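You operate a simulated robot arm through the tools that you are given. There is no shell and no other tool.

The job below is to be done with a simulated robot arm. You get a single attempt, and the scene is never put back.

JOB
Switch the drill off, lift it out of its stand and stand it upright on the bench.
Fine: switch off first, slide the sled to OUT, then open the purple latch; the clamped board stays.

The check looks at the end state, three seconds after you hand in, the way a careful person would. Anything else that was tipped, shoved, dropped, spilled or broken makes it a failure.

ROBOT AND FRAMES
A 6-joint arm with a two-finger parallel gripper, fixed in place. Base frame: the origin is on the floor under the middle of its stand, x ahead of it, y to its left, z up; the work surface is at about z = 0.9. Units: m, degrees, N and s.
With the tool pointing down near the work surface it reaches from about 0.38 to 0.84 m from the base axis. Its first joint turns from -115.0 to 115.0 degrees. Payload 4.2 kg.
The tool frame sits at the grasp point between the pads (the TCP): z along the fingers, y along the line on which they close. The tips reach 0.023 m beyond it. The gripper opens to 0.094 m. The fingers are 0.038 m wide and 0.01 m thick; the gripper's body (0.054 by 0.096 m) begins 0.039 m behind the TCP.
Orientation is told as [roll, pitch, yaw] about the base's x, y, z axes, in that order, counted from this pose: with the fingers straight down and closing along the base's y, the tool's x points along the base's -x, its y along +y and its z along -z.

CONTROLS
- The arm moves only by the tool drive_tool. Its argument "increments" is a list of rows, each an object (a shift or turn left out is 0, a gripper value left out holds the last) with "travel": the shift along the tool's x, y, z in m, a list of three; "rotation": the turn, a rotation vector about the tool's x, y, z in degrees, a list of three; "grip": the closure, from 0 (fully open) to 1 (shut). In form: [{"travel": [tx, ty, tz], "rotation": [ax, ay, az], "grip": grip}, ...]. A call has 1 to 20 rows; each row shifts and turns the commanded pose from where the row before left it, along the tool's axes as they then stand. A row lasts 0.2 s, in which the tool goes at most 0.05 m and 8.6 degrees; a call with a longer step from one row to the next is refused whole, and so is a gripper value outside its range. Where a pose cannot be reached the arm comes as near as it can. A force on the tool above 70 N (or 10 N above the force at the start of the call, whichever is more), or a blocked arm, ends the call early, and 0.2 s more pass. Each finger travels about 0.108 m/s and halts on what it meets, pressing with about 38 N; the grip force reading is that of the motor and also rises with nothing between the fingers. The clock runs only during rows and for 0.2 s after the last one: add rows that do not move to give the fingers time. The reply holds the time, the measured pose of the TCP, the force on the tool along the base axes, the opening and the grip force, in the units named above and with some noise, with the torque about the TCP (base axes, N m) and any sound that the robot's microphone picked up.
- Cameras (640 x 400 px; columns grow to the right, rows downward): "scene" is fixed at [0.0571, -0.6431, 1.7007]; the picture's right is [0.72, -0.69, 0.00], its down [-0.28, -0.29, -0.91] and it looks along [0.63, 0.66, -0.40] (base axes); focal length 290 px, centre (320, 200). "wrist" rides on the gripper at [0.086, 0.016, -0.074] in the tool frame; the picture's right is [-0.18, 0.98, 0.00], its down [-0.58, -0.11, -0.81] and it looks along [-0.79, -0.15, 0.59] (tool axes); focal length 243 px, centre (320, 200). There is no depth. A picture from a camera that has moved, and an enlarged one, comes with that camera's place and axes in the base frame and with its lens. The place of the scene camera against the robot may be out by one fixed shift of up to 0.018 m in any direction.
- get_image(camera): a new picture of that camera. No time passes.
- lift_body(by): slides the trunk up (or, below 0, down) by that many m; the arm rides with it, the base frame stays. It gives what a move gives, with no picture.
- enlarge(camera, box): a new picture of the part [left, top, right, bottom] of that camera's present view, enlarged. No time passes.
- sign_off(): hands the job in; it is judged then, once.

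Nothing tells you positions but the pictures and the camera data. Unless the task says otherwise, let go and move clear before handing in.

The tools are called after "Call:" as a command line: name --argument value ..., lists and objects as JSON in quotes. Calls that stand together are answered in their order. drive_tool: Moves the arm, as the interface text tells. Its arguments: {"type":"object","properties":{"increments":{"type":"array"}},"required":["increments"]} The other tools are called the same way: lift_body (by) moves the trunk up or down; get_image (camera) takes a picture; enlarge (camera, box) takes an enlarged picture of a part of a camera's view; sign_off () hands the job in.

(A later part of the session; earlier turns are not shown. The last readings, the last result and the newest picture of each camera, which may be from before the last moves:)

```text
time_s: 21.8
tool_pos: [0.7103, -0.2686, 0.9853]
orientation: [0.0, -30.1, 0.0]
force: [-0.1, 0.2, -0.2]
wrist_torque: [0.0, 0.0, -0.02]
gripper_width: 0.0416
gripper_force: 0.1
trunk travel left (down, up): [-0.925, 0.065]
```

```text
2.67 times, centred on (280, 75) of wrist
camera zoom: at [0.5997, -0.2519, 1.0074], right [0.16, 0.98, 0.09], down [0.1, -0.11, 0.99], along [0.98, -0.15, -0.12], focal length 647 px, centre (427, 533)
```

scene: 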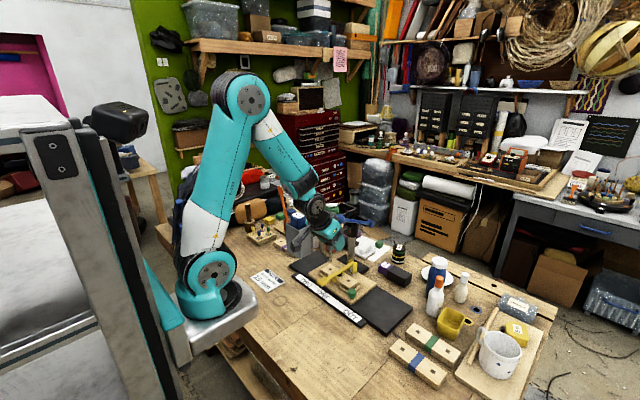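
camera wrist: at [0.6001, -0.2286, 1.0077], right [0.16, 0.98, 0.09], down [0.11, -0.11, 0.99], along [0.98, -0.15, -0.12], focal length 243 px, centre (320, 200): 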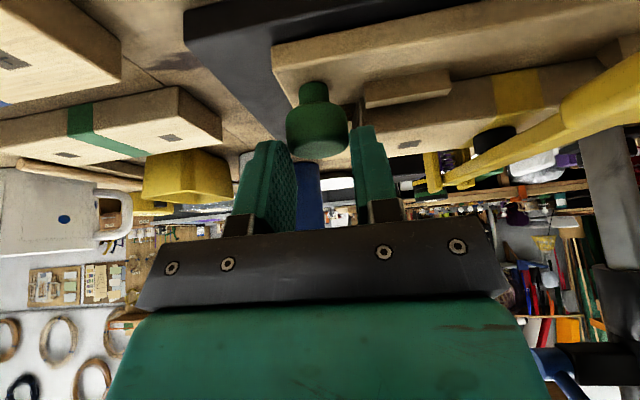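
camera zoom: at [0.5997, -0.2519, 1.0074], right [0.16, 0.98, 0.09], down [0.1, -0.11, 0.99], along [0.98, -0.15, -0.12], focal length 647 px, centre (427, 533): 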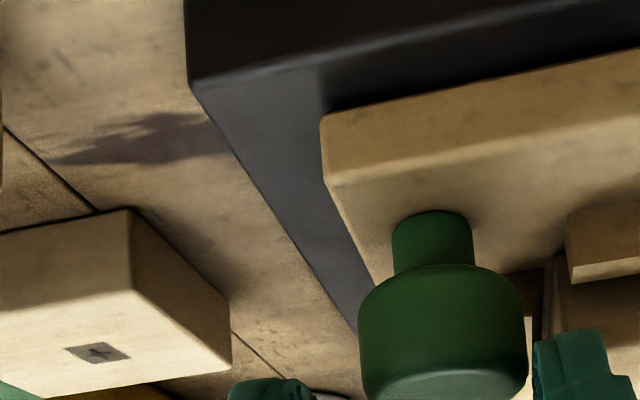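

The pointer is now at the OUT tick. I'll open the fingers, back out along the tool axis and check.

Call:
drive_tool --increments '[{"grip": 0.4}, {"travel": [0, 0, 0]}, {"travel": [0, 0, -0.03]}, {"travel": [0, 0, -0.045]}, {"travel": [0, 0, -0.045]}, {"travel": [0, 0, -0.045]}, {"travel": [0, 0, -0.045]}, {"travel": [0, 0, 0]}]'

Call:
enlarge --camera "scene" --box '[300, 240, 420, 330]'

Call:
get_image --camera "wrist"

Call:
get_image --camera "scene"

```text
time_s: 23.6
tool_pos: [0.6028, -0.2657, 1.169]
orientation: [0.1, -30.0, 0.0]
force: [0.5, 0.5, -0.5]
wrist_torque: [-0.01, -0.03, 0.01]
gripper_width: 0.0564
gripper_force: 0.0
trunk travel left (down, up): [-0.925, 0.065]
```

```text
4.44 times, centred on (360, 285) of scene
camera zoom: at [0.0571, -0.6431, 1.7007], right [0.72, -0.69, 0.0], down [-0.28, -0.29, -0.91], along [0.63, 0.66, -0.4], focal length 1287 px, centre (142, -178)
```

zoom: 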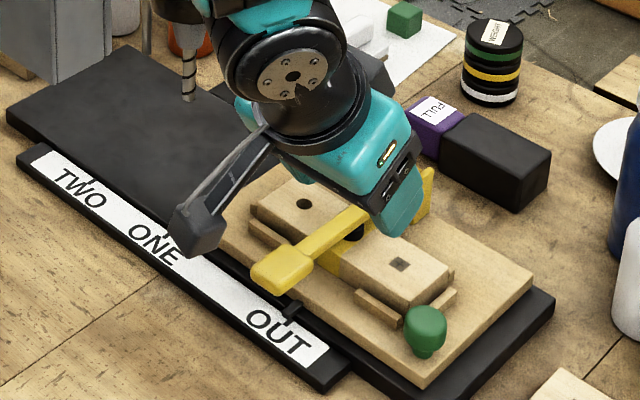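

```text
taken
camera wrist: at [0.4923, -0.2497, 1.1904], right [0.16, 0.98, 0.09], down [0.1, -0.11, 0.99], along [0.98, -0.15, -0.12], focal length 243 px, centre (320, 200)
```

wrist: 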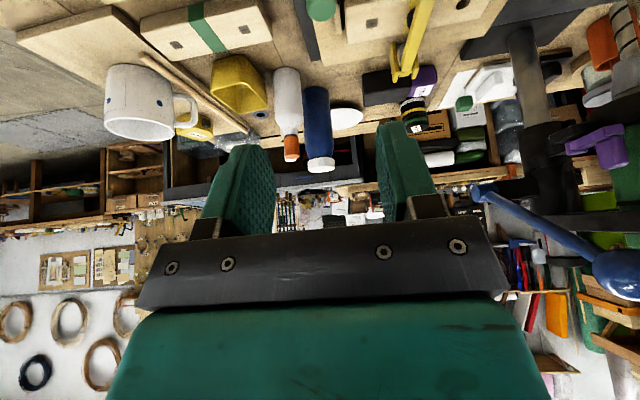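

```text
taken
```

scene: 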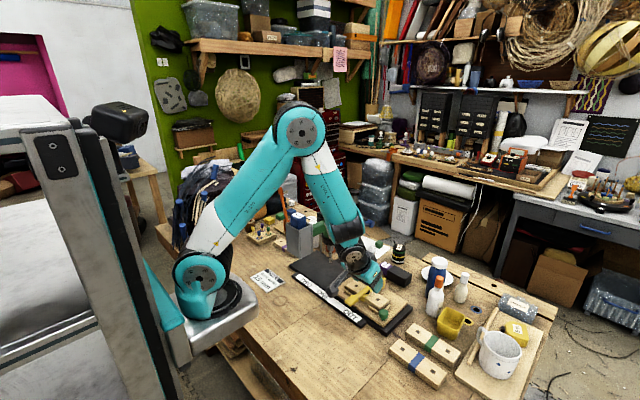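

The sled pointer sits exactly on OUT and the board is still clamped. Now I'll study the latch from this side view.

Call:
enlarge --camera "wrist" --box '[480, 60, 640, 320]'

Call:
enlarge --camera "wrist" --box '[540, 90, 640, 190]'

```text
1.54 times, centred on (560, 190) of wrist
camera zoom: at [0.4923, -0.2497, 1.1904], right [0.16, 0.98, 0.09], down [0.1, -0.11, 0.99], along [0.98, -0.15, -0.12], focal length 373 px, centre (-49, 215)
```

zoom: 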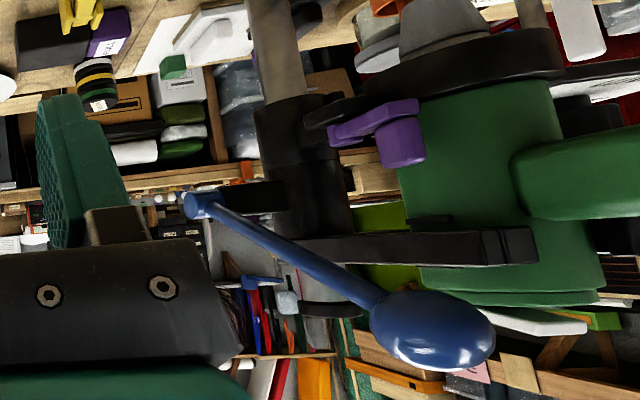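

```text
4.00 times, centred on (590, 140) of wrist
camera zoom: at [0.4923, -0.2497, 1.1904], right [0.16, 0.98, 0.09], down [0.1, -0.11, 0.99], along [0.98, -0.15, -0.12], focal length 970 px, centre (-760, 440)
```

zoom: 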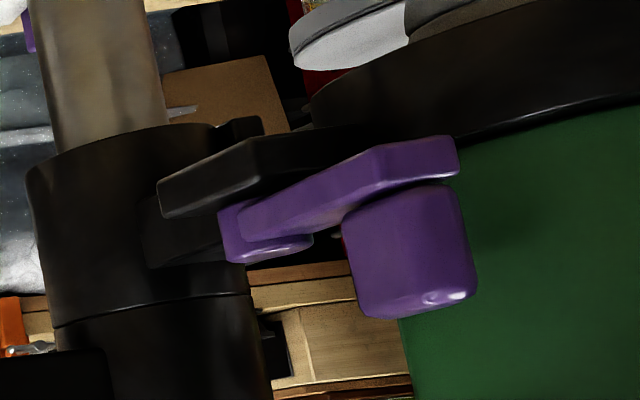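

I measure the tab at x 0.714–0.738, y −0.036 to −0.024 and z 1.14–1.165, pivoting at (0.775, −0.021). I'll turn the hand horizontal and yaw it 30°, so one finger can go behind the tab from the front right and swing it outward.

Call:
drive_tool --increments '[{"rotation": [0, -7.5, 0], "grip": 0.255}, {"rotation": [0, -7.5, 0]}, {"rotation": [0, -7.5, 0]}, {"rotation": [0, -7.5, 0]}, {"rotation": [0, -7.5, 0]}, {"rotation": [0, -7.5, 0]}, {"rotation": [0, -7.5, 0]}, {"rotation": [0, -7.5, 0]}, {"rotation": [-7.5, 0, 0]}, {"rotation": [-7.5, 0, 0]}, {"rotation": [-7.5, 0, 0]}, {"rotation": [-7.5, 0, 0]}, {"travel": [0, 0, 0]}]'

Call:
get_image --camera "scene"

Call:
get_image --camera "wrist"

```text
time_s: 26.4
tool_pos: [0.7501, -0.3646, 1.2335]
orientation: [-0.2, -88.0, 29.1]
force: [-2.0, 0.0, 0.4]
wrist_torque: [0.01, 0.0, -0.03]
gripper_width: 0.0701
gripper_force: 0.0
out of reach, approached as far as the arm can: row 6, 7, 8, 9, 10, 11, 12
trunk travel left (down, up): [-0.925, 0.065]
```

```text
taken
```

scene: 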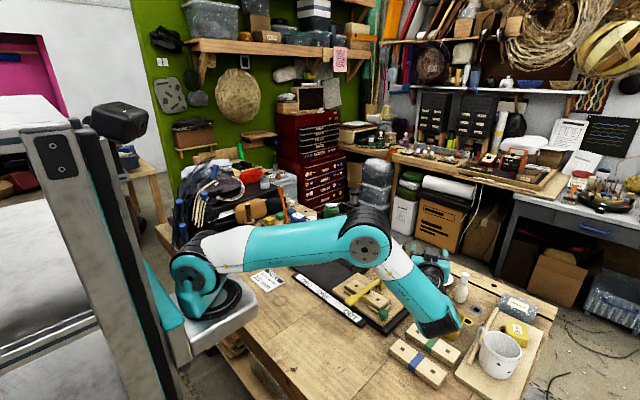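

```text
taken
camera wrist: at [0.6747, -0.387, 1.1502], right [-0.47, 0.86, 0.18], down [-0.63, -0.48, 0.61], along [0.61, 0.17, 0.77], focal length 243 px, centre (320, 200)
```

wrist: 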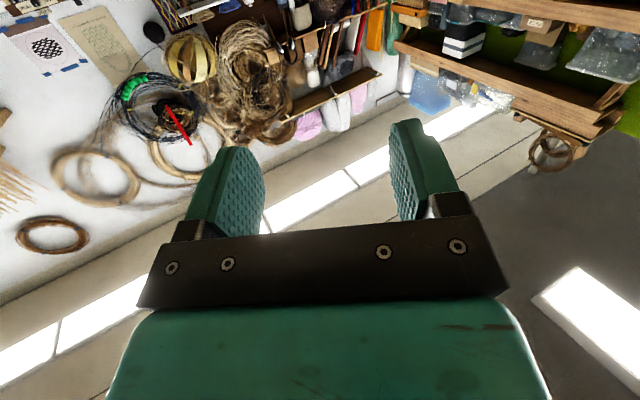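

The arm ran out of reach partway through the turn and stretched out low over the bench. I need to check closely that nothing was touched before moving again.

Call:
enlarge --camera "scene" --box '[320, 220, 540, 400]'

Call:
enlarge --camera "scene" --box '[380, 230, 500, 340]'

Call:
enlarge --camera "scene" --box '[160, 180, 400, 340]'

```text
2.22 times, centred on (430, 310) of scene
camera zoom: at [0.0571, -0.6431, 1.7007], right [0.72, -0.69, 0.0], down [-0.28, -0.29, -0.91], along [0.63, 0.66, -0.4], focal length 643 px, centre (76, -44)
```

zoom: 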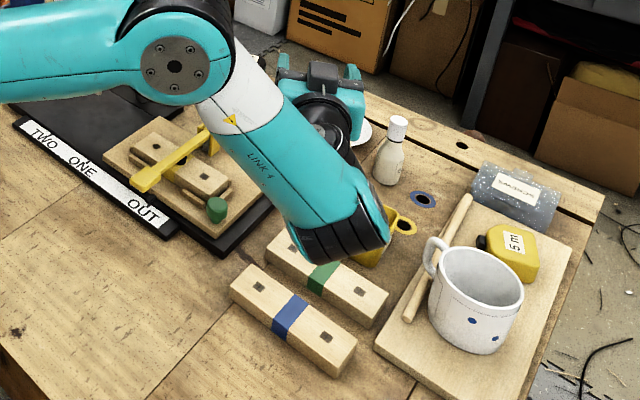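

```text
3.64 times, centred on (440, 285) of scene
camera zoom: at [0.0571, -0.6431, 1.7007], right [0.72, -0.69, 0.0], down [-0.28, -0.29, -0.91], along [0.63, 0.66, -0.4], focal length 1053 px, centre (-116, -109)
```

zoom: 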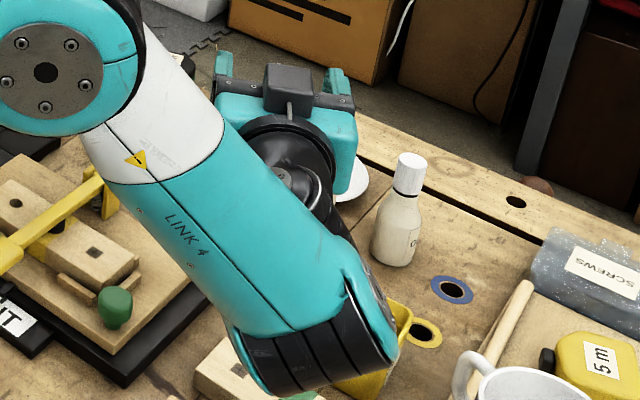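

```text
2.50 times, centred on (280, 260) of scene
camera zoom: at [0.0571, -0.6431, 1.7007], right [0.72, -0.69, 0.0], down [-0.28, -0.29, -0.91], along [0.63, 0.66, -0.4], focal length 724 px, centre (420, 50)
```

zoom: 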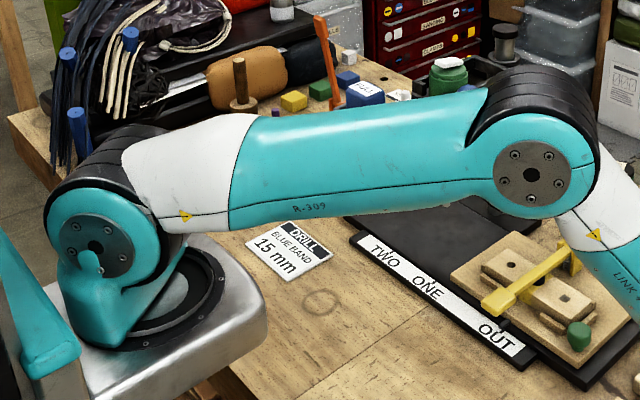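

Everything on the bench looks undisturbed, and the low joint is still well above it. I'll tilt the hand back to 30° below horizontal to bring the arm back into easy reach.

Call:
drive_tool --increments '[{"rotation": [0, 5, 0]}, {"rotation": [0, 5, 0]}, {"rotation": [0, 5, 0]}]'

Call:
get_image --camera "scene"

```text
time_s: 27.2
tool_pos: [0.7488, -0.3632, 1.2357]
orientation: [0.1, -74.9, 29.9]
force: [-0.6, -0.5, -0.5]
wrist_torque: [-0.02, -0.01, 0.01]
gripper_width: 0.0701
gripper_force: 0.1
trunk travel left (down, up): [-0.925, 0.065]
```

```text
taken
```

scene: 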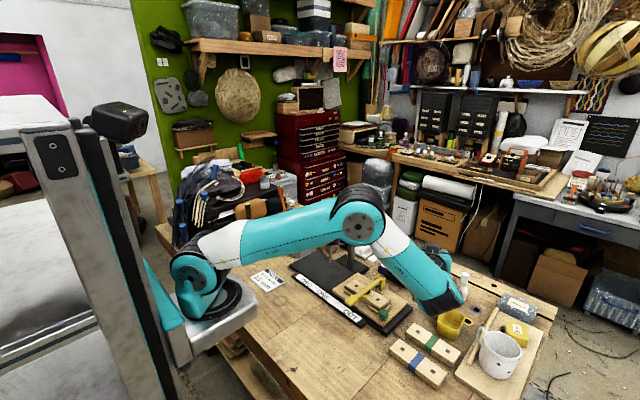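

The arm now tracks from its true pose, so I'm continuing from there. I'll keep the hand 15° below horizontal with 30° yaw and move over to a point short of the latch, to the right of the drill.

Call:
drive_tool --increments '[{"travel": [0.00765, 0.03197, 0.00797]}, {"travel": [0.00765, 0.03197, 0.00797]}, {"travel": [0.00765, 0.03197, 0.00797]}, {"travel": [0.00765, 0.03197, 0.00797]}, {"travel": [0.00765, 0.03197, 0.00797]}, {"travel": [0.00765, 0.03197, 0.00797]}, {"travel": [0, 0, 0]}]'

Call:
get_image --camera "scene"

Call:
get_image --camera "wrist"

```text
time_s: 28.8
tool_pos: [0.6817, -0.1825, 1.1794]
orientation: [-0.3, -75.0, 30.2]
force: [-0.2, 0.2, -0.4]
wrist_torque: [0.04, 0.02, -0.02]
gripper_width: 0.0697
gripper_force: 0.0
trunk travel left (down, up): [-0.925, 0.065]
```

```text
taken
```

scene: 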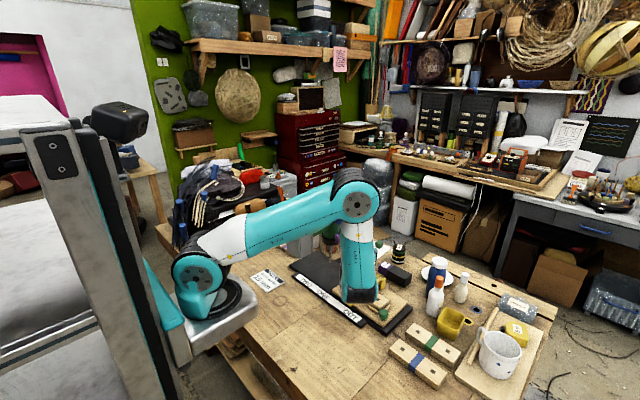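

```text
taken
camera wrist: at [0.5939, -0.2145, 1.1156], right [-0.45, 0.88, 0.18], down [-0.49, -0.41, 0.77], along [0.75, 0.26, 0.61], focal length 243 px, centre (320, 200)
```

wrist: 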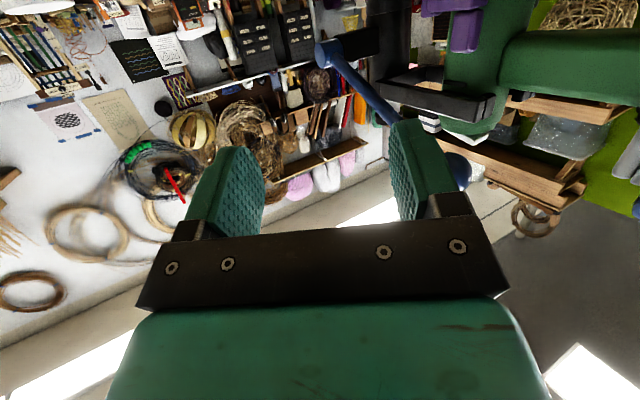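

All bottles are standing and nothing has been disturbed. The next move is straight left (+y) so the inner finger comes in front of the latch's free end.

Call:
drive_tool --increments '[{"travel": [-0.0045, 0.0303, 0.0173]}, {"travel": [-0.0045, 0.0303, 0.0173]}, {"travel": [-0.0045, 0.0303, 0.0173]}, {"travel": [0, 0, 0]}]'

Call:
enlarge --camera "scene" --box '[280, 190, 400, 290]'

Call:
get_image --camera "wrist"

```text
time_s: 29.8
tool_pos: [0.6829, -0.0768, 1.1794]
orientation: [-0.1, -75.0, 30.1]
force: [0.6, 0.1, -0.4]
wrist_torque: [0.01, 0.02, 0.01]
gripper_width: 0.07
gripper_force: 0.0
trunk travel left (down, up): [-0.925, 0.065]
```

```text
4.00 times, centred on (340, 240) of scene
camera zoom: at [0.0571, -0.6431, 1.7007], right [0.72, -0.69, 0.0], down [-0.28, -0.29, -0.91], along [0.63, 0.66, -0.4], focal length 1158 px, centre (240, 40)
```

zoom: 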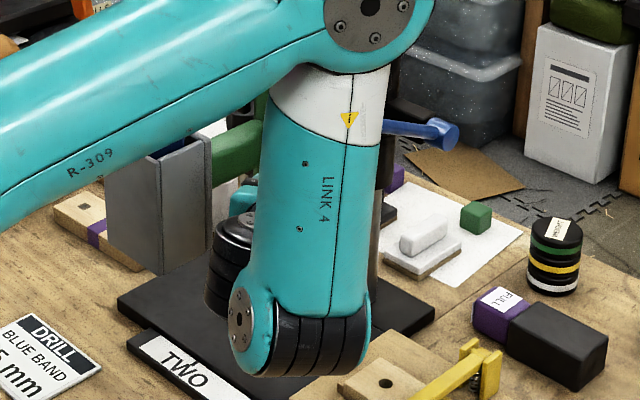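

```text
taken
camera wrist: at [0.5933, -0.1091, 1.1142], right [-0.45, 0.88, 0.18], down [-0.49, -0.41, 0.77], along [0.75, 0.26, 0.61], focal length 243 px, centre (320, 200)
```

wrist: 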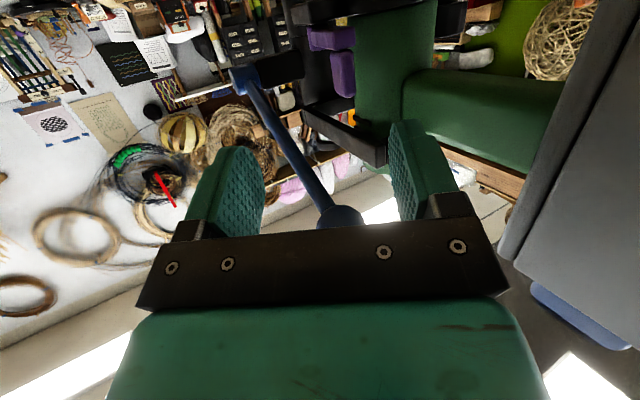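

The latch shows at the top centre of the wrist view and the inner (right) finger points at the gap. I'll zoom in to confirm alignment before advancing.

Call:
enlarge --camera "wrist" --box '[270, 0, 470, 200]'

Call:
enlarge --camera "wrist" --box '[300, 10, 400, 110]'

```text
2.00 times, centred on (370, 100) of wrist
camera zoom: at [0.5933, -0.1091, 1.1142], right [-0.45, 0.88, 0.18], down [-0.49, -0.41, 0.77], along [0.75, 0.26, 0.61], focal length 485 px, centre (220, 400)
```

zoom: 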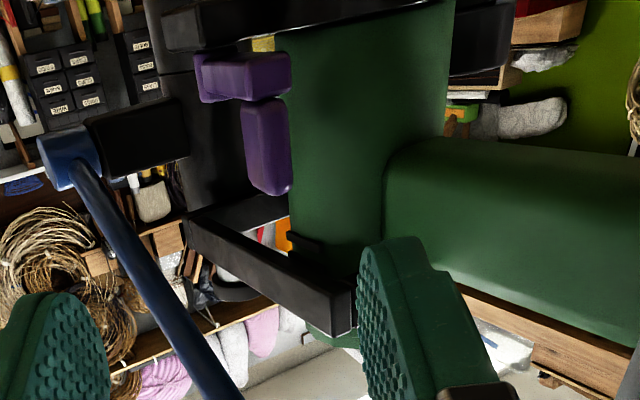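

```text
4.00 times, centred on (350, 60) of wrist
camera zoom: at [0.5933, -0.1091, 1.1142], right [-0.45, 0.88, 0.18], down [-0.49, -0.41, 0.77], along [0.75, 0.26, 0.61], focal length 970 px, centre (200, 760)
```

zoom: 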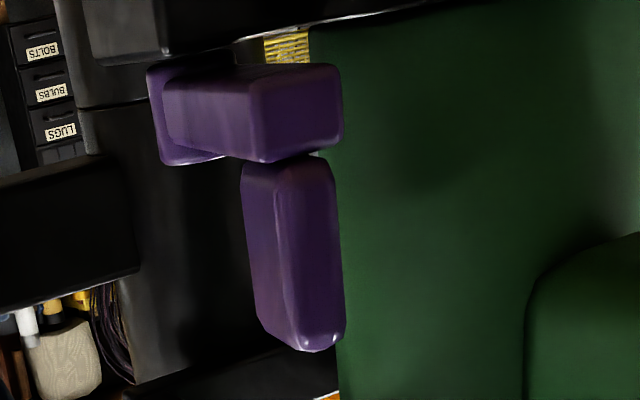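

Combining three views puts the tab at x 0.730–0.742, y −0.032 to −0.0215 and z 1.136–1.161. I'll shift slightly and advance most of the way along the finger direction, then re-check.

Call:
drive_tool --increments '[{"travel": [0, -0.0057, 0.01]}, {"travel": [0, 0, 0.015]}, {"travel": [0, 0, 0.015]}, {"travel": [0, 0, 0]}]'

Call:
get_image --camera "wrist"

Call:
enlarge --camera "wrist" --box '[300, 0, 480, 200]'

```text
time_s: 30.8
tool_pos: [0.7183, -0.06, 1.167]
orientation: [0.1, -74.9, 30.2]
force: [0.1, 0.0, 0.2]
wrist_torque: [0.02, 0.0, -0.01]
gripper_width: 0.07
gripper_force: 0.0
trunk travel left (down, up): [-0.925, 0.065]
```

```text
taken
camera wrist: at [0.6298, -0.0932, 1.1029], right [-0.45, 0.88, 0.18], down [-0.49, -0.41, 0.77], along [0.75, 0.26, 0.61], focal length 243 px, centre (320, 200)
```

wrist: 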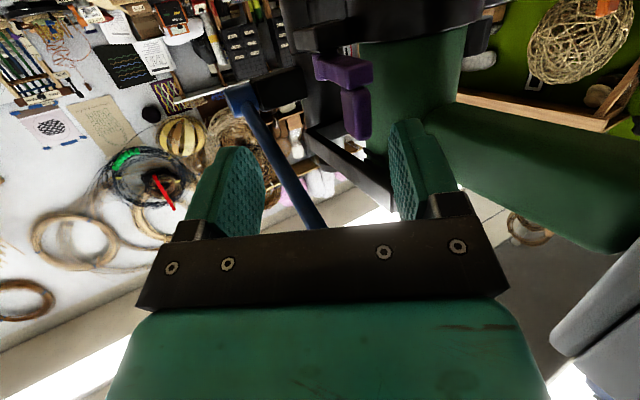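

```text
2.00 times, centred on (390, 100) of wrist
camera zoom: at [0.6298, -0.0932, 1.1029], right [-0.45, 0.88, 0.18], down [-0.49, -0.41, 0.77], along [0.75, 0.26, 0.61], focal length 485 px, centre (180, 400)
```

zoom: 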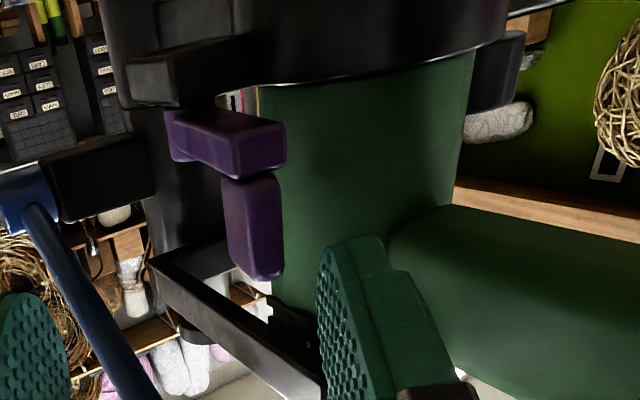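

The fingertip is about 9 mm short of the tab's end, with roughly 7 mm side clearance. I'll advance 18 mm, shifting slightly up and outward, so the tip sits behind the tab.

Call:
drive_tool --increments '[{"travel": [-0.003, -0.002, 0.004]}, {"travel": [0, 0, 0.005]}, {"travel": [0, 0, 0.005]}, {"travel": [0, 0, 0.005]}, {"travel": [0, 0, 0]}]'

Call:
enlarge --camera "wrist" --box '[300, 0, 480, 200]'

```text
time_s: 32.0
tool_pos: [0.7367, -0.0509, 1.1656]
orientation: [-0.1, -74.9, 30.2]
force: [0.7, -0.1, 0.1]
wrist_torque: [0.01, -0.02, 0.01]
gripper_width: 0.0699
gripper_force: 0.0
trunk travel left (down, up): [-0.925, 0.065]
```

```text
2.00 times, centred on (390, 100) of wrist
camera zoom: at [0.6483, -0.0848, 1.1012], right [-0.45, 0.88, 0.18], down [-0.49, -0.41, 0.77], along [0.75, 0.26, 0.61], focal length 485 px, centre (180, 400)
```

zoom: 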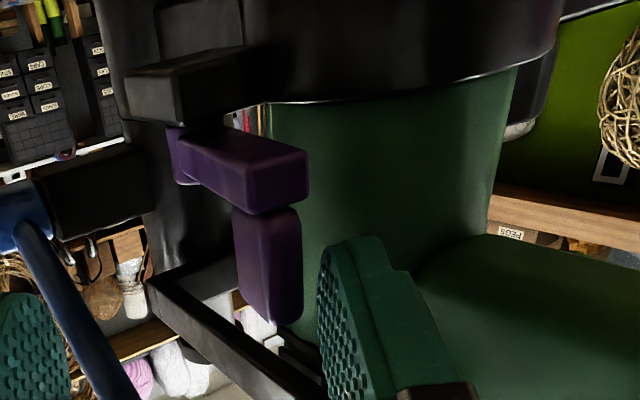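

The fingertip is about 1 cm behind the tab with no contact. I'll pull outward gently to swing the latch, checking halfway.

Call:
drive_tool --increments '[{"travel": [0, -0.006, 0]}, {"travel": [0, -0.006, 0]}, {"travel": [0, -0.006, 0]}, {"travel": [0, -0.006, 0]}, {"travel": [0, 0, 0]}]'

Call:
enlarge --camera "wrist" --box '[260, 0, 460, 200]'

```text
time_s: 33.2
tool_pos: [0.7491, -0.073, 1.1648]
orientation: [0.0, -75.0, 30.1]
force: [-2.5, 2.4, 0.1]
wrist_torque: [-0.04, -0.03, 0.09]
gripper_width: 0.071
gripper_force: 1.4
trunk travel left (down, up): [-0.925, 0.065]
```

```text
2.00 times, centred on (360, 100) of wrist
camera zoom: at [0.6602, -0.1062, 1.1015], right [-0.45, 0.88, 0.18], down [-0.49, -0.41, 0.77], along [0.75, 0.26, 0.61], focal length 485 px, centre (240, 400)
```

zoom: 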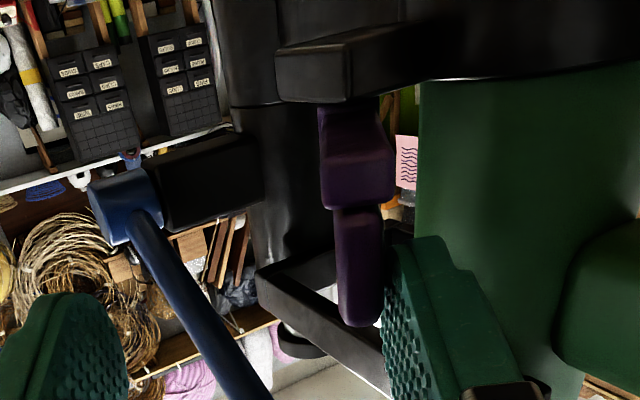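

The latch is swinging out with only a few newtons of force. I'll continue the pull.

Call:
drive_tool --increments '[{"travel": [0, -0.006, 0]}, {"travel": [0, -0.006, 0]}, {"travel": [0, -0.006, 0]}, {"travel": [0, -0.006, 0]}, {"travel": [0, -0.006, 0]}, {"travel": [0, -0.006, 0]}, {"travel": [0, 0, 0]}]'

Call:
enlarge --camera "wrist" --box '[260, 0, 460, 200]'

```text
time_s: 34.8
tool_pos: [0.7678, -0.1056, 1.1649]
orientation: [-0.3, -75.0, 30.0]
force: [-0.6, -0.8, 0.4]
wrist_torque: [-0.01, 0.0, 0.0]
gripper_width: 0.0702
gripper_force: 0.4
trunk travel left (down, up): [-0.925, 0.065]
```

```text
2.00 times, centred on (360, 100) of wrist
camera zoom: at [0.6787, -0.1377, 1.1011], right [-0.45, 0.88, 0.18], down [-0.49, -0.41, 0.77], along [0.75, 0.26, 0.61], focal length 485 px, centre (240, 400)
```

zoom: 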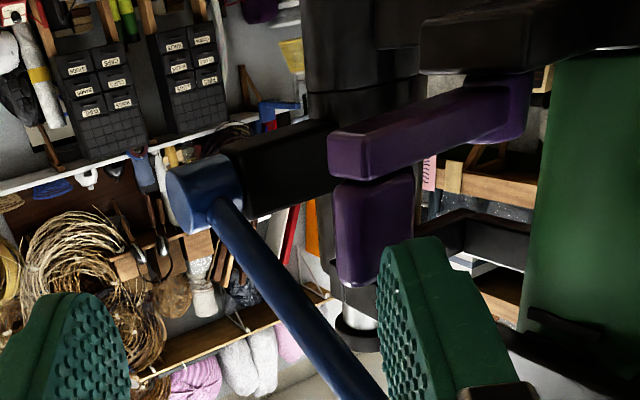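

The latch now points straight out, about 90° open. I'll nudge it slightly further so it is unambiguously open, then back away.

Call:
drive_tool --increments '[{"travel": [-0.0009, -0.002, 0.0033]}, {"travel": [-0.0009, -0.002, 0.0033]}, {"travel": [-0.0009, -0.002, 0.0033]}, {"travel": [0, 0, 0]}]'

Call:
enlarge --camera "wrist" --box '[260, 0, 460, 200]'

```text
time_s: 35.9
tool_pos: [0.7733, -0.1015, 1.1637]
orientation: [2.1, -74.3, 28.3]
force: [-48.4, -18.0, 5.2]
wrist_torque: [0.11, 0.23, 2.1]
gripper_width: 0.0741
gripper_force: 5.2
trunk travel left (down, up): [-0.925, 0.065]
stopped in row 4: the force on the tool passed its limit at 71 N (the readings are from after the stop); the commanded pose is now the measured one
```

```text
2.00 times, centred on (360, 100) of wrist
camera zoom: at [0.6837, -0.1357, 1.1], right [-0.45, 0.87, 0.19], down [-0.48, -0.41, 0.78], along [0.75, 0.26, 0.6], focal length 485 px, centre (240, 400)
```

zoom: 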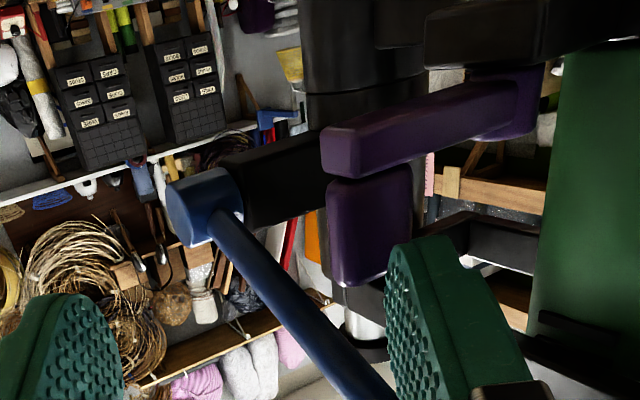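

The latch has reached its hinge stop, fully open. I'll back straight off along the finger direction to release the pressure.

Call:
drive_tool --increments '[{"travel": [0, 0, -0.006]}, {"travel": [0, 0, -0.015]}, {"travel": [0, 0, -0.02]}, {"travel": [0, 0, 0]}]'

Call:
get_image --camera "wrist"

Call:
enlarge --camera "scene" --box '[280, 190, 400, 290]'

```text
time_s: 36.9
tool_pos: [0.7436, -0.1218, 1.1735]
orientation: [1.0, -74.6, 29.3]
force: [0.1, -1.0, 0.6]
wrist_torque: [-0.03, -0.03, -0.02]
gripper_width: 0.0699
gripper_force: 0.1
trunk travel left (down, up): [-0.925, 0.065]
```

```text
taken
camera wrist: at [0.655, -0.1553, 1.1106], right [-0.45, 0.87, 0.18], down [-0.48, -0.41, 0.77], along [0.75, 0.26, 0.61], focal length 243 px, centre (320, 200)
```

wrist: 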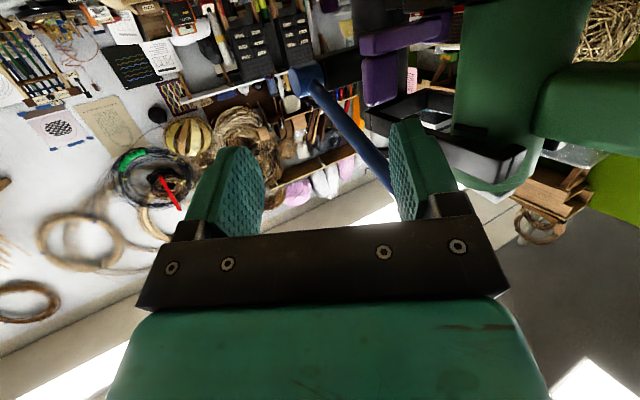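

```text
4.00 times, centred on (340, 240) of scene
camera zoom: at [0.0571, -0.6431, 1.7007], right [0.72, -0.69, 0.0], down [-0.28, -0.29, -0.91], along [0.63, 0.66, -0.4], focal length 1158 px, centre (240, 40)
```

zoom: 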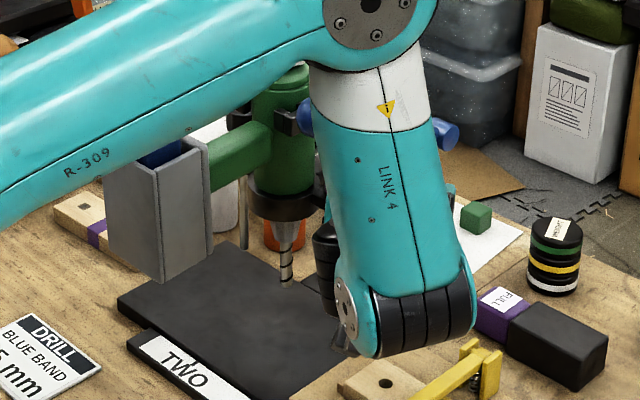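

The drill is still seated, the latch stays open and the force is gone. Now I'll move the hand right and up, clear of the stand.

Call:
drive_tool --increments '[{"travel": [0.0043, -0.0289, -0.0161]}, {"travel": [0.0043, -0.0289, -0.0161]}, {"travel": [0.0043, -0.0289, -0.0161]}, {"travel": [-0.0346, 0.009, -0.0254]}, {"travel": [-0.0346, 0.009, -0.0254]}, {"travel": [-0.0346, 0.009, -0.0254]}, {"travel": [-0.0346, 0.009, -0.0254]}, {"travel": [-0.0346, 0.009, -0.0254]}, {"travel": [0, 0, 0]}]'

Call:
get_image --camera "scene"

Call:
get_image --camera "wrist"

```text
time_s: 38.9
tool_pos: [0.6536, -0.2243, 1.3751]
orientation: [1.2, -74.5, 29.1]
force: [-0.4, 0.4, 0.9]
wrist_torque: [-0.01, 0.01, 0.02]
gripper_width: 0.0699
gripper_force: 0.1
trunk travel left (down, up): [-0.925, 0.065]
```

```text
taken
```

scene: 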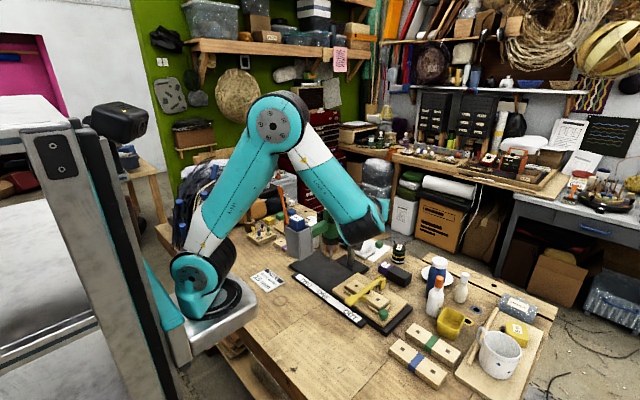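

```text
taken
camera wrist: at [0.5649, -0.2577, 1.3121], right [-0.45, 0.87, 0.18], down [-0.48, -0.41, 0.77], along [0.75, 0.26, 0.61], focal length 243 px, centre (320, 200)
```

wrist: 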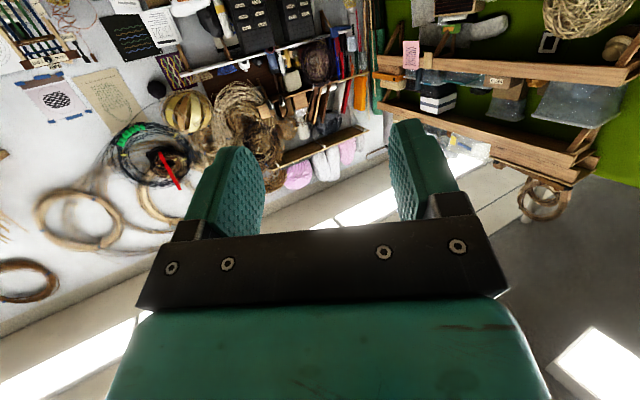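

Everything is in order with the hand clear above the bench. Next I'll turn the tool back to pointing straight down with zero yaw, ready to grip the handle from above.

Call:
drive_tool --increments '[{"rotation": [0, 8.3, 0]}, {"rotation": [0, 8.3, 0]}, {"rotation": [0, 8.3, 0]}, {"rotation": [0, 8.3, 0]}, {"rotation": [0, 8.3, 0]}, {"rotation": [0, 8.3, 0]}, {"rotation": [0, 8.3, 0]}, {"rotation": [0, 8.3, 0]}, {"rotation": [0, 8.1, 0]}, {"rotation": [0, 0, 7.3]}, {"rotation": [0, 0, 7.3]}, {"rotation": [0, 0, 7.3]}, {"rotation": [0, 0, 7.2]}, {"travel": [0, 0, 0], "grip": 0.2}]'

Call:
get_image --camera "wrist"

Call:
get_image --camera "scene"

```text
time_s: 41.9
tool_pos: [0.6546, -0.2233, 1.3752]
orientation: [0.3, 0.0, 0.9]
force: [-0.7, -0.2, 0.2]
wrist_torque: [0.01, 0.01, -0.03]
gripper_width: 0.0752
gripper_force: 0.0
trunk travel left (down, up): [-0.925, 0.065]
```

```text
taken
camera wrist: at [0.5698, -0.2084, 1.4498], right [0.17, 0.99, 0.01], down [0.58, -0.1, 0.81], along [0.79, -0.13, -0.59], focal length 243 px, centre (320, 200)
```

wrist: 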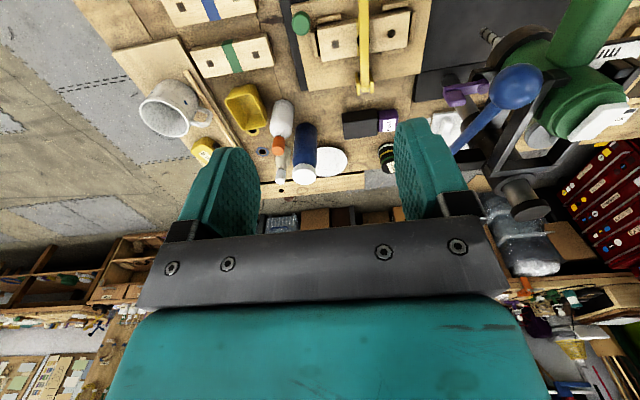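

```text
taken
```

scene: 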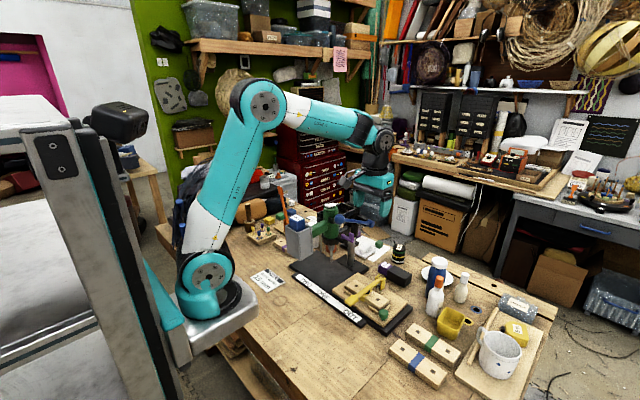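

The tool points straight down again and the bench is undisturbed. I'll move over the drill for a fresh look at the handle and fork before gripping.

Call:
drive_tool --increments '[{"travel": [0, 0, -0.03], "rotation": [0, 0, 0.9]}, {"travel": [0.0083, 0.0422, -0.0025]}, {"travel": [0.0083, 0.0422, -0.0025]}, {"travel": [0.0083, 0.0422, -0.0025]}, {"travel": [0.0083, 0.0422, -0.0025]}, {"travel": [0.0083, 0.0422, -0.0025]}, {"travel": [0.0083, 0.0422, -0.0025]}, {"travel": [0, 0, 0]}]'

Call:
get_image --camera "wrist"

Call:
enlarge --camera "wrist" --box '[260, 0, 420, 160]'

Call:
enlarge --camera "scene" --box '[280, 190, 400, 290]'

```text
time_s: 43.7
tool_pos: [0.6061, 0.0311, 1.4199]
orientation: [0.3, 0.0, 0.2]
force: [-0.7, -0.9, 1.0]
wrist_torque: [0.01, 0.03, -0.03]
gripper_width: 0.0752
gripper_force: 0.0
trunk travel left (down, up): [-0.925, 0.065]
```

```text
taken
camera wrist: at [0.5209, 0.047, 1.495], right [0.18, 0.98, 0.01], down [0.58, -0.11, 0.81], along [0.79, -0.14, -0.59], focal length 243 px, centre (320, 200)
```

wrist: 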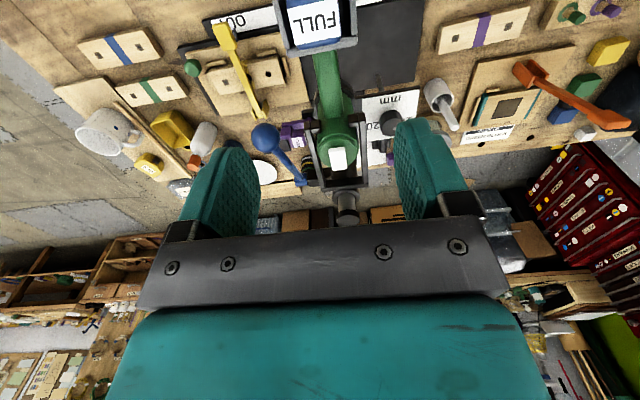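

```text
2.50 times, centred on (340, 80) of wrist
camera zoom: at [0.5209, 0.047, 1.495], right [0.18, 0.98, 0.01], down [0.58, -0.11, 0.81], along [0.79, -0.14, -0.59], focal length 606 px, centre (270, 500)
```

zoom: 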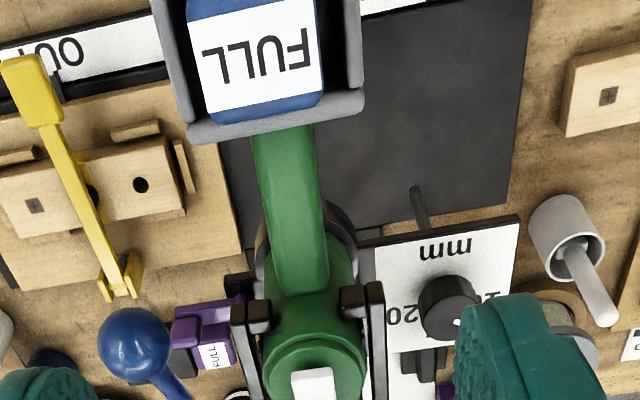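

```text
4.00 times, centred on (340, 240) of scene
camera zoom: at [0.0571, -0.6431, 1.7007], right [0.72, -0.69, 0.0], down [-0.28, -0.29, -0.91], along [0.63, 0.66, -0.4], focal length 1158 px, centre (240, 40)
```

zoom: 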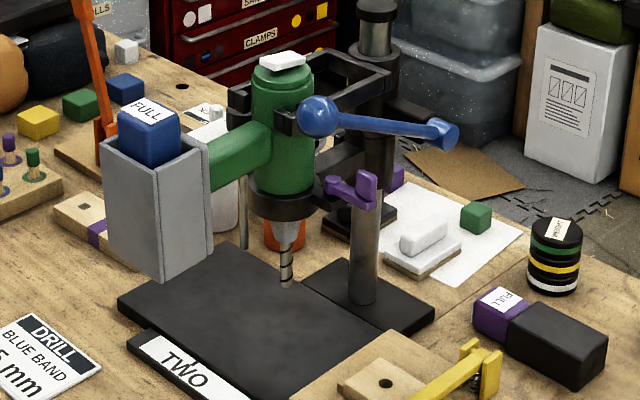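

The latch is open, the rocker is off, and the bit is still. The handle runs x 0.626–0.727, centred at y ≈ 0.0315, and is about 29 mm wide at z 1.17–1.21. I'll come down over it at x ≈ 0.688 with a slight 6° lean, stopping above first.

Call:
drive_tool --increments '[{"rotation": [0, 6, 0], "grip": 0.36}, {"travel": [-0.0235, 0, 0.0277]}, {"travel": [-0.0235, 0, 0.0277]}, {"travel": [-0.0235, 0, 0.0277]}, {"travel": [-0.0235, 0, 0.0277]}, {"travel": [0, 0, 0]}]'

Call:
get_image --camera "wrist"

Call:
enlarge --camera "scene" --box '[280, 170, 400, 270]'

```text
time_s: 45.1
tool_pos: [0.6855, 0.0313, 1.3044]
orientation: [0.3, 6.0, 0.2]
force: [-0.1, 0.6, 0.0]
wrist_torque: [-0.01, -0.01, -0.01]
gripper_width: 0.0603
gripper_force: 0.0
trunk travel left (down, up): [-0.925, 0.065]
```

```text
taken
camera wrist: at [0.6091, 0.0475, 1.3869], right [0.18, 0.98, -0.01], down [0.66, -0.11, 0.74], along [0.73, -0.14, -0.67], focal length 243 px, centre (320, 200)
```

wrist: 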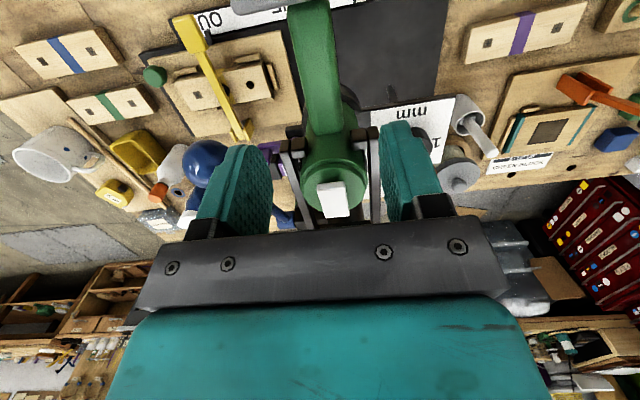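

```text
4.00 times, centred on (340, 220) of scene
camera zoom: at [0.0571, -0.6431, 1.7007], right [0.72, -0.69, 0.0], down [-0.28, -0.29, -0.91], along [0.63, 0.66, -0.4], focal length 1158 px, centre (240, 120)
```

zoom: 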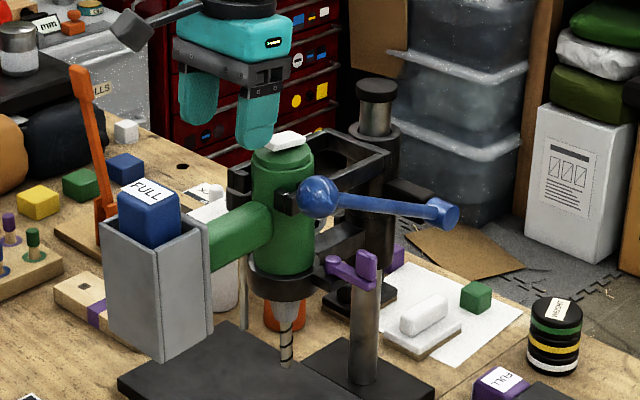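

The camera housing would pass very close to the battery top (z ≈ 1.268) at this lean. I'll increase the lean to 15°, which lifts the camera clear, and descend most of the way.

Call:
drive_tool --increments '[{"rotation": [0, 4.5, 0]}, {"rotation": [0, 4.5, 0]}, {"travel": [-0.0053, 0, 0.0233]}, {"travel": [-0.0053, 0, 0.0233]}, {"travel": [-0.0026, 0, 0.0115]}, {"travel": [0, 0, 0]}]'

Call:
get_image --camera "wrist"

Call:
enlarge --camera "scene" --box '[290, 180, 370, 250]'

```text
time_s: 46.5
tool_pos: [0.6858, 0.0302, 1.2425]
orientation: [0.2, 15.0, 0.3]
force: [0.8, 0.9, 0.6]
wrist_torque: [-0.04, -0.02, 0.01]
gripper_width: 0.0602
gripper_force: 0.1
trunk travel left (down, up): [-0.925, 0.065]
```

```text
taken
camera wrist: at [0.6229, 0.0456, 1.3371], right [0.17, 0.98, -0.04], down [0.77, -0.11, 0.63], along [0.61, -0.14, -0.78], focal length 243 px, centre (320, 200)
```

wrist: 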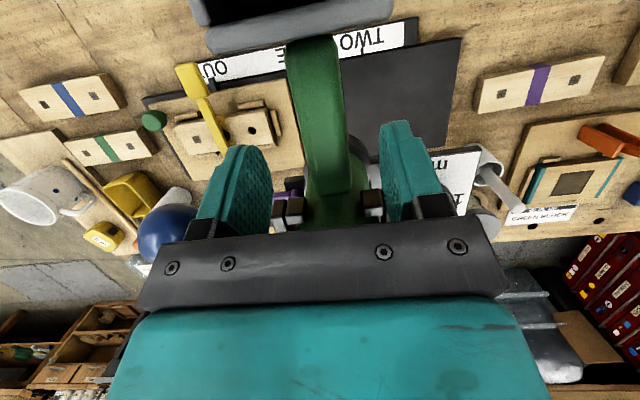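

```text
5.71 times, centred on (330, 215) of scene
camera zoom: at [0.0571, -0.6431, 1.7007], right [0.72, -0.69, 0.0], down [-0.28, -0.29, -0.91], along [0.63, 0.66, -0.4], focal length 1654 px, centre (263, 114)
```

zoom: 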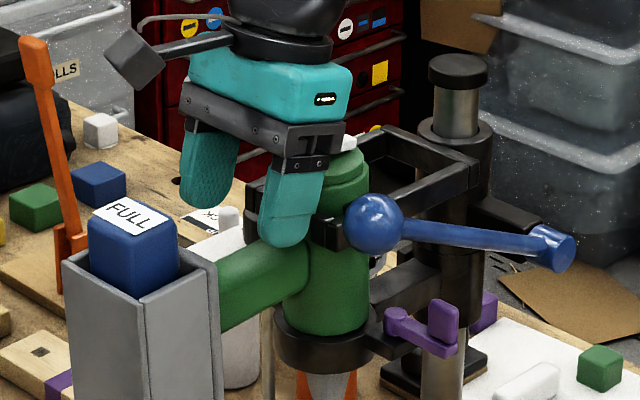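

The handle is centred between the fingers. Now the last 3 cm down.

Call:
drive_tool --increments '[{"travel": [-0.0017, 0.0003, 0.0111]}, {"travel": [-0.0017, 0.0003, 0.0111]}, {"travel": [-0.0017, 0.0003, 0.0111]}, {"travel": [0, 0, 0]}]'

Call:
get_image --camera "wrist"

Call:
enlarge --camera "scene" --box '[290, 180, 370, 250]'

```text
time_s: 47.5
tool_pos: [0.6815, 0.0321, 1.2093]
orientation: [0.3, 14.9, 0.3]
force: [1.9, -1.3, 6.4]
wrist_torque: [-0.04, -0.34, -0.07]
gripper_width: 0.0603
gripper_force: 0.1
trunk travel left (down, up): [-0.925, 0.065]
```

```text
taken
camera wrist: at [0.6183, 0.047, 1.3029], right [0.17, 0.98, -0.04], down [0.77, -0.11, 0.63], along [0.61, -0.14, -0.78], focal length 243 px, centre (320, 200)
```

wrist: 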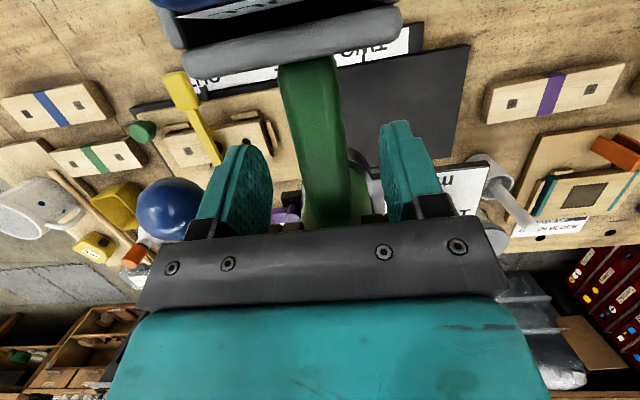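

```text
5.71 times, centred on (330, 215) of scene
camera zoom: at [0.0571, -0.6431, 1.7007], right [0.72, -0.69, 0.0], down [-0.28, -0.29, -0.91], along [0.63, 0.66, -0.4], focal length 1654 px, centre (263, 114)
```

zoom: 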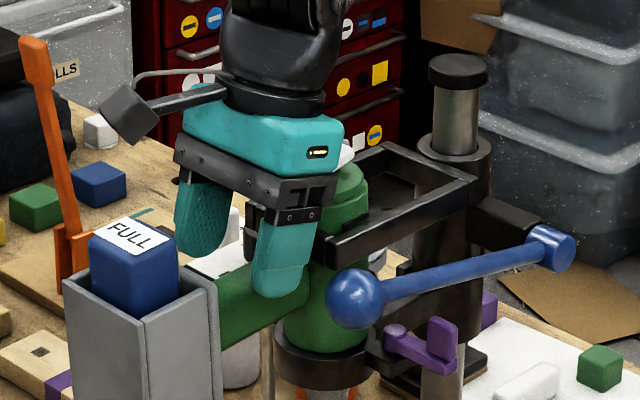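

Something on the carriage is being pressed down: the lever has moved and I read 6 N. I need to see what the hand is touching before going on.

Call:
enlarge --camera "scene" --box '[315, 190, 355, 225]'

Call:
enlarge --camera "scene" --box '[300, 220, 360, 280]'

Call:
enlarge --camera "wrist" --box '[230, 20, 430, 230]'

```text
11.43 times, centred on (335, 208) of scene
camera zoom: at [0.0571, -0.6431, 1.7007], right [0.72, -0.69, 0.0], down [-0.28, -0.29, -0.91], along [0.63, 0.66, -0.4], focal length 3309 px, centre (149, 114)
```

zoom: 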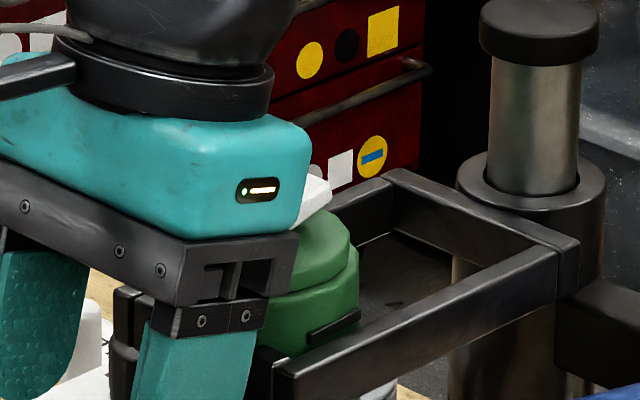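

```text
6.67 times, centred on (330, 250) of scene
camera zoom: at [0.0571, -0.6431, 1.7007], right [0.72, -0.69, 0.0], down [-0.28, -0.29, -0.91], along [0.63, 0.66, -0.4], focal length 1930 px, centre (253, -133)
```

zoom: 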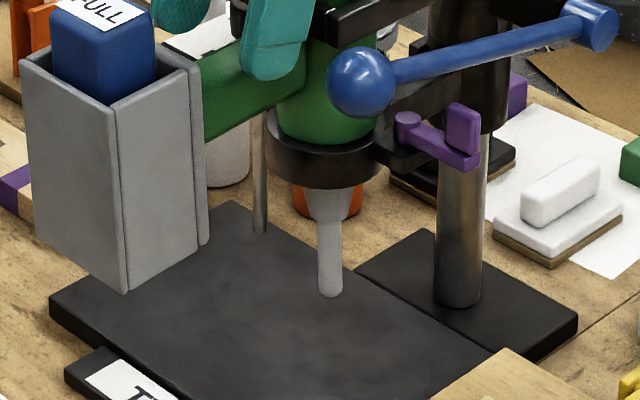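

```text
1.90 times, centred on (330, 125) of wrist
camera zoom: at [0.6183, 0.047, 1.3029], right [0.17, 0.98, -0.04], down [0.77, -0.11, 0.63], along [0.61, -0.14, -0.78], focal length 462 px, centre (301, 343)
```

zoom: 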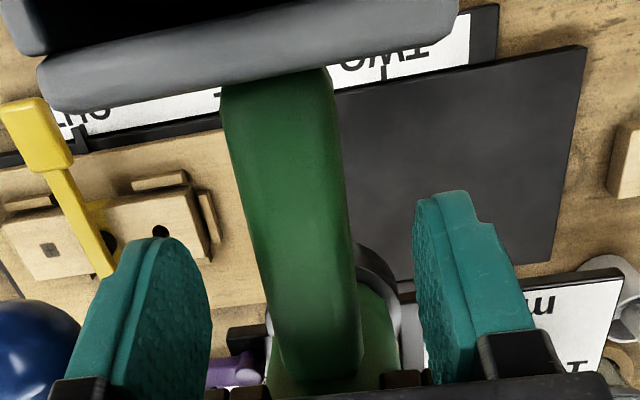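

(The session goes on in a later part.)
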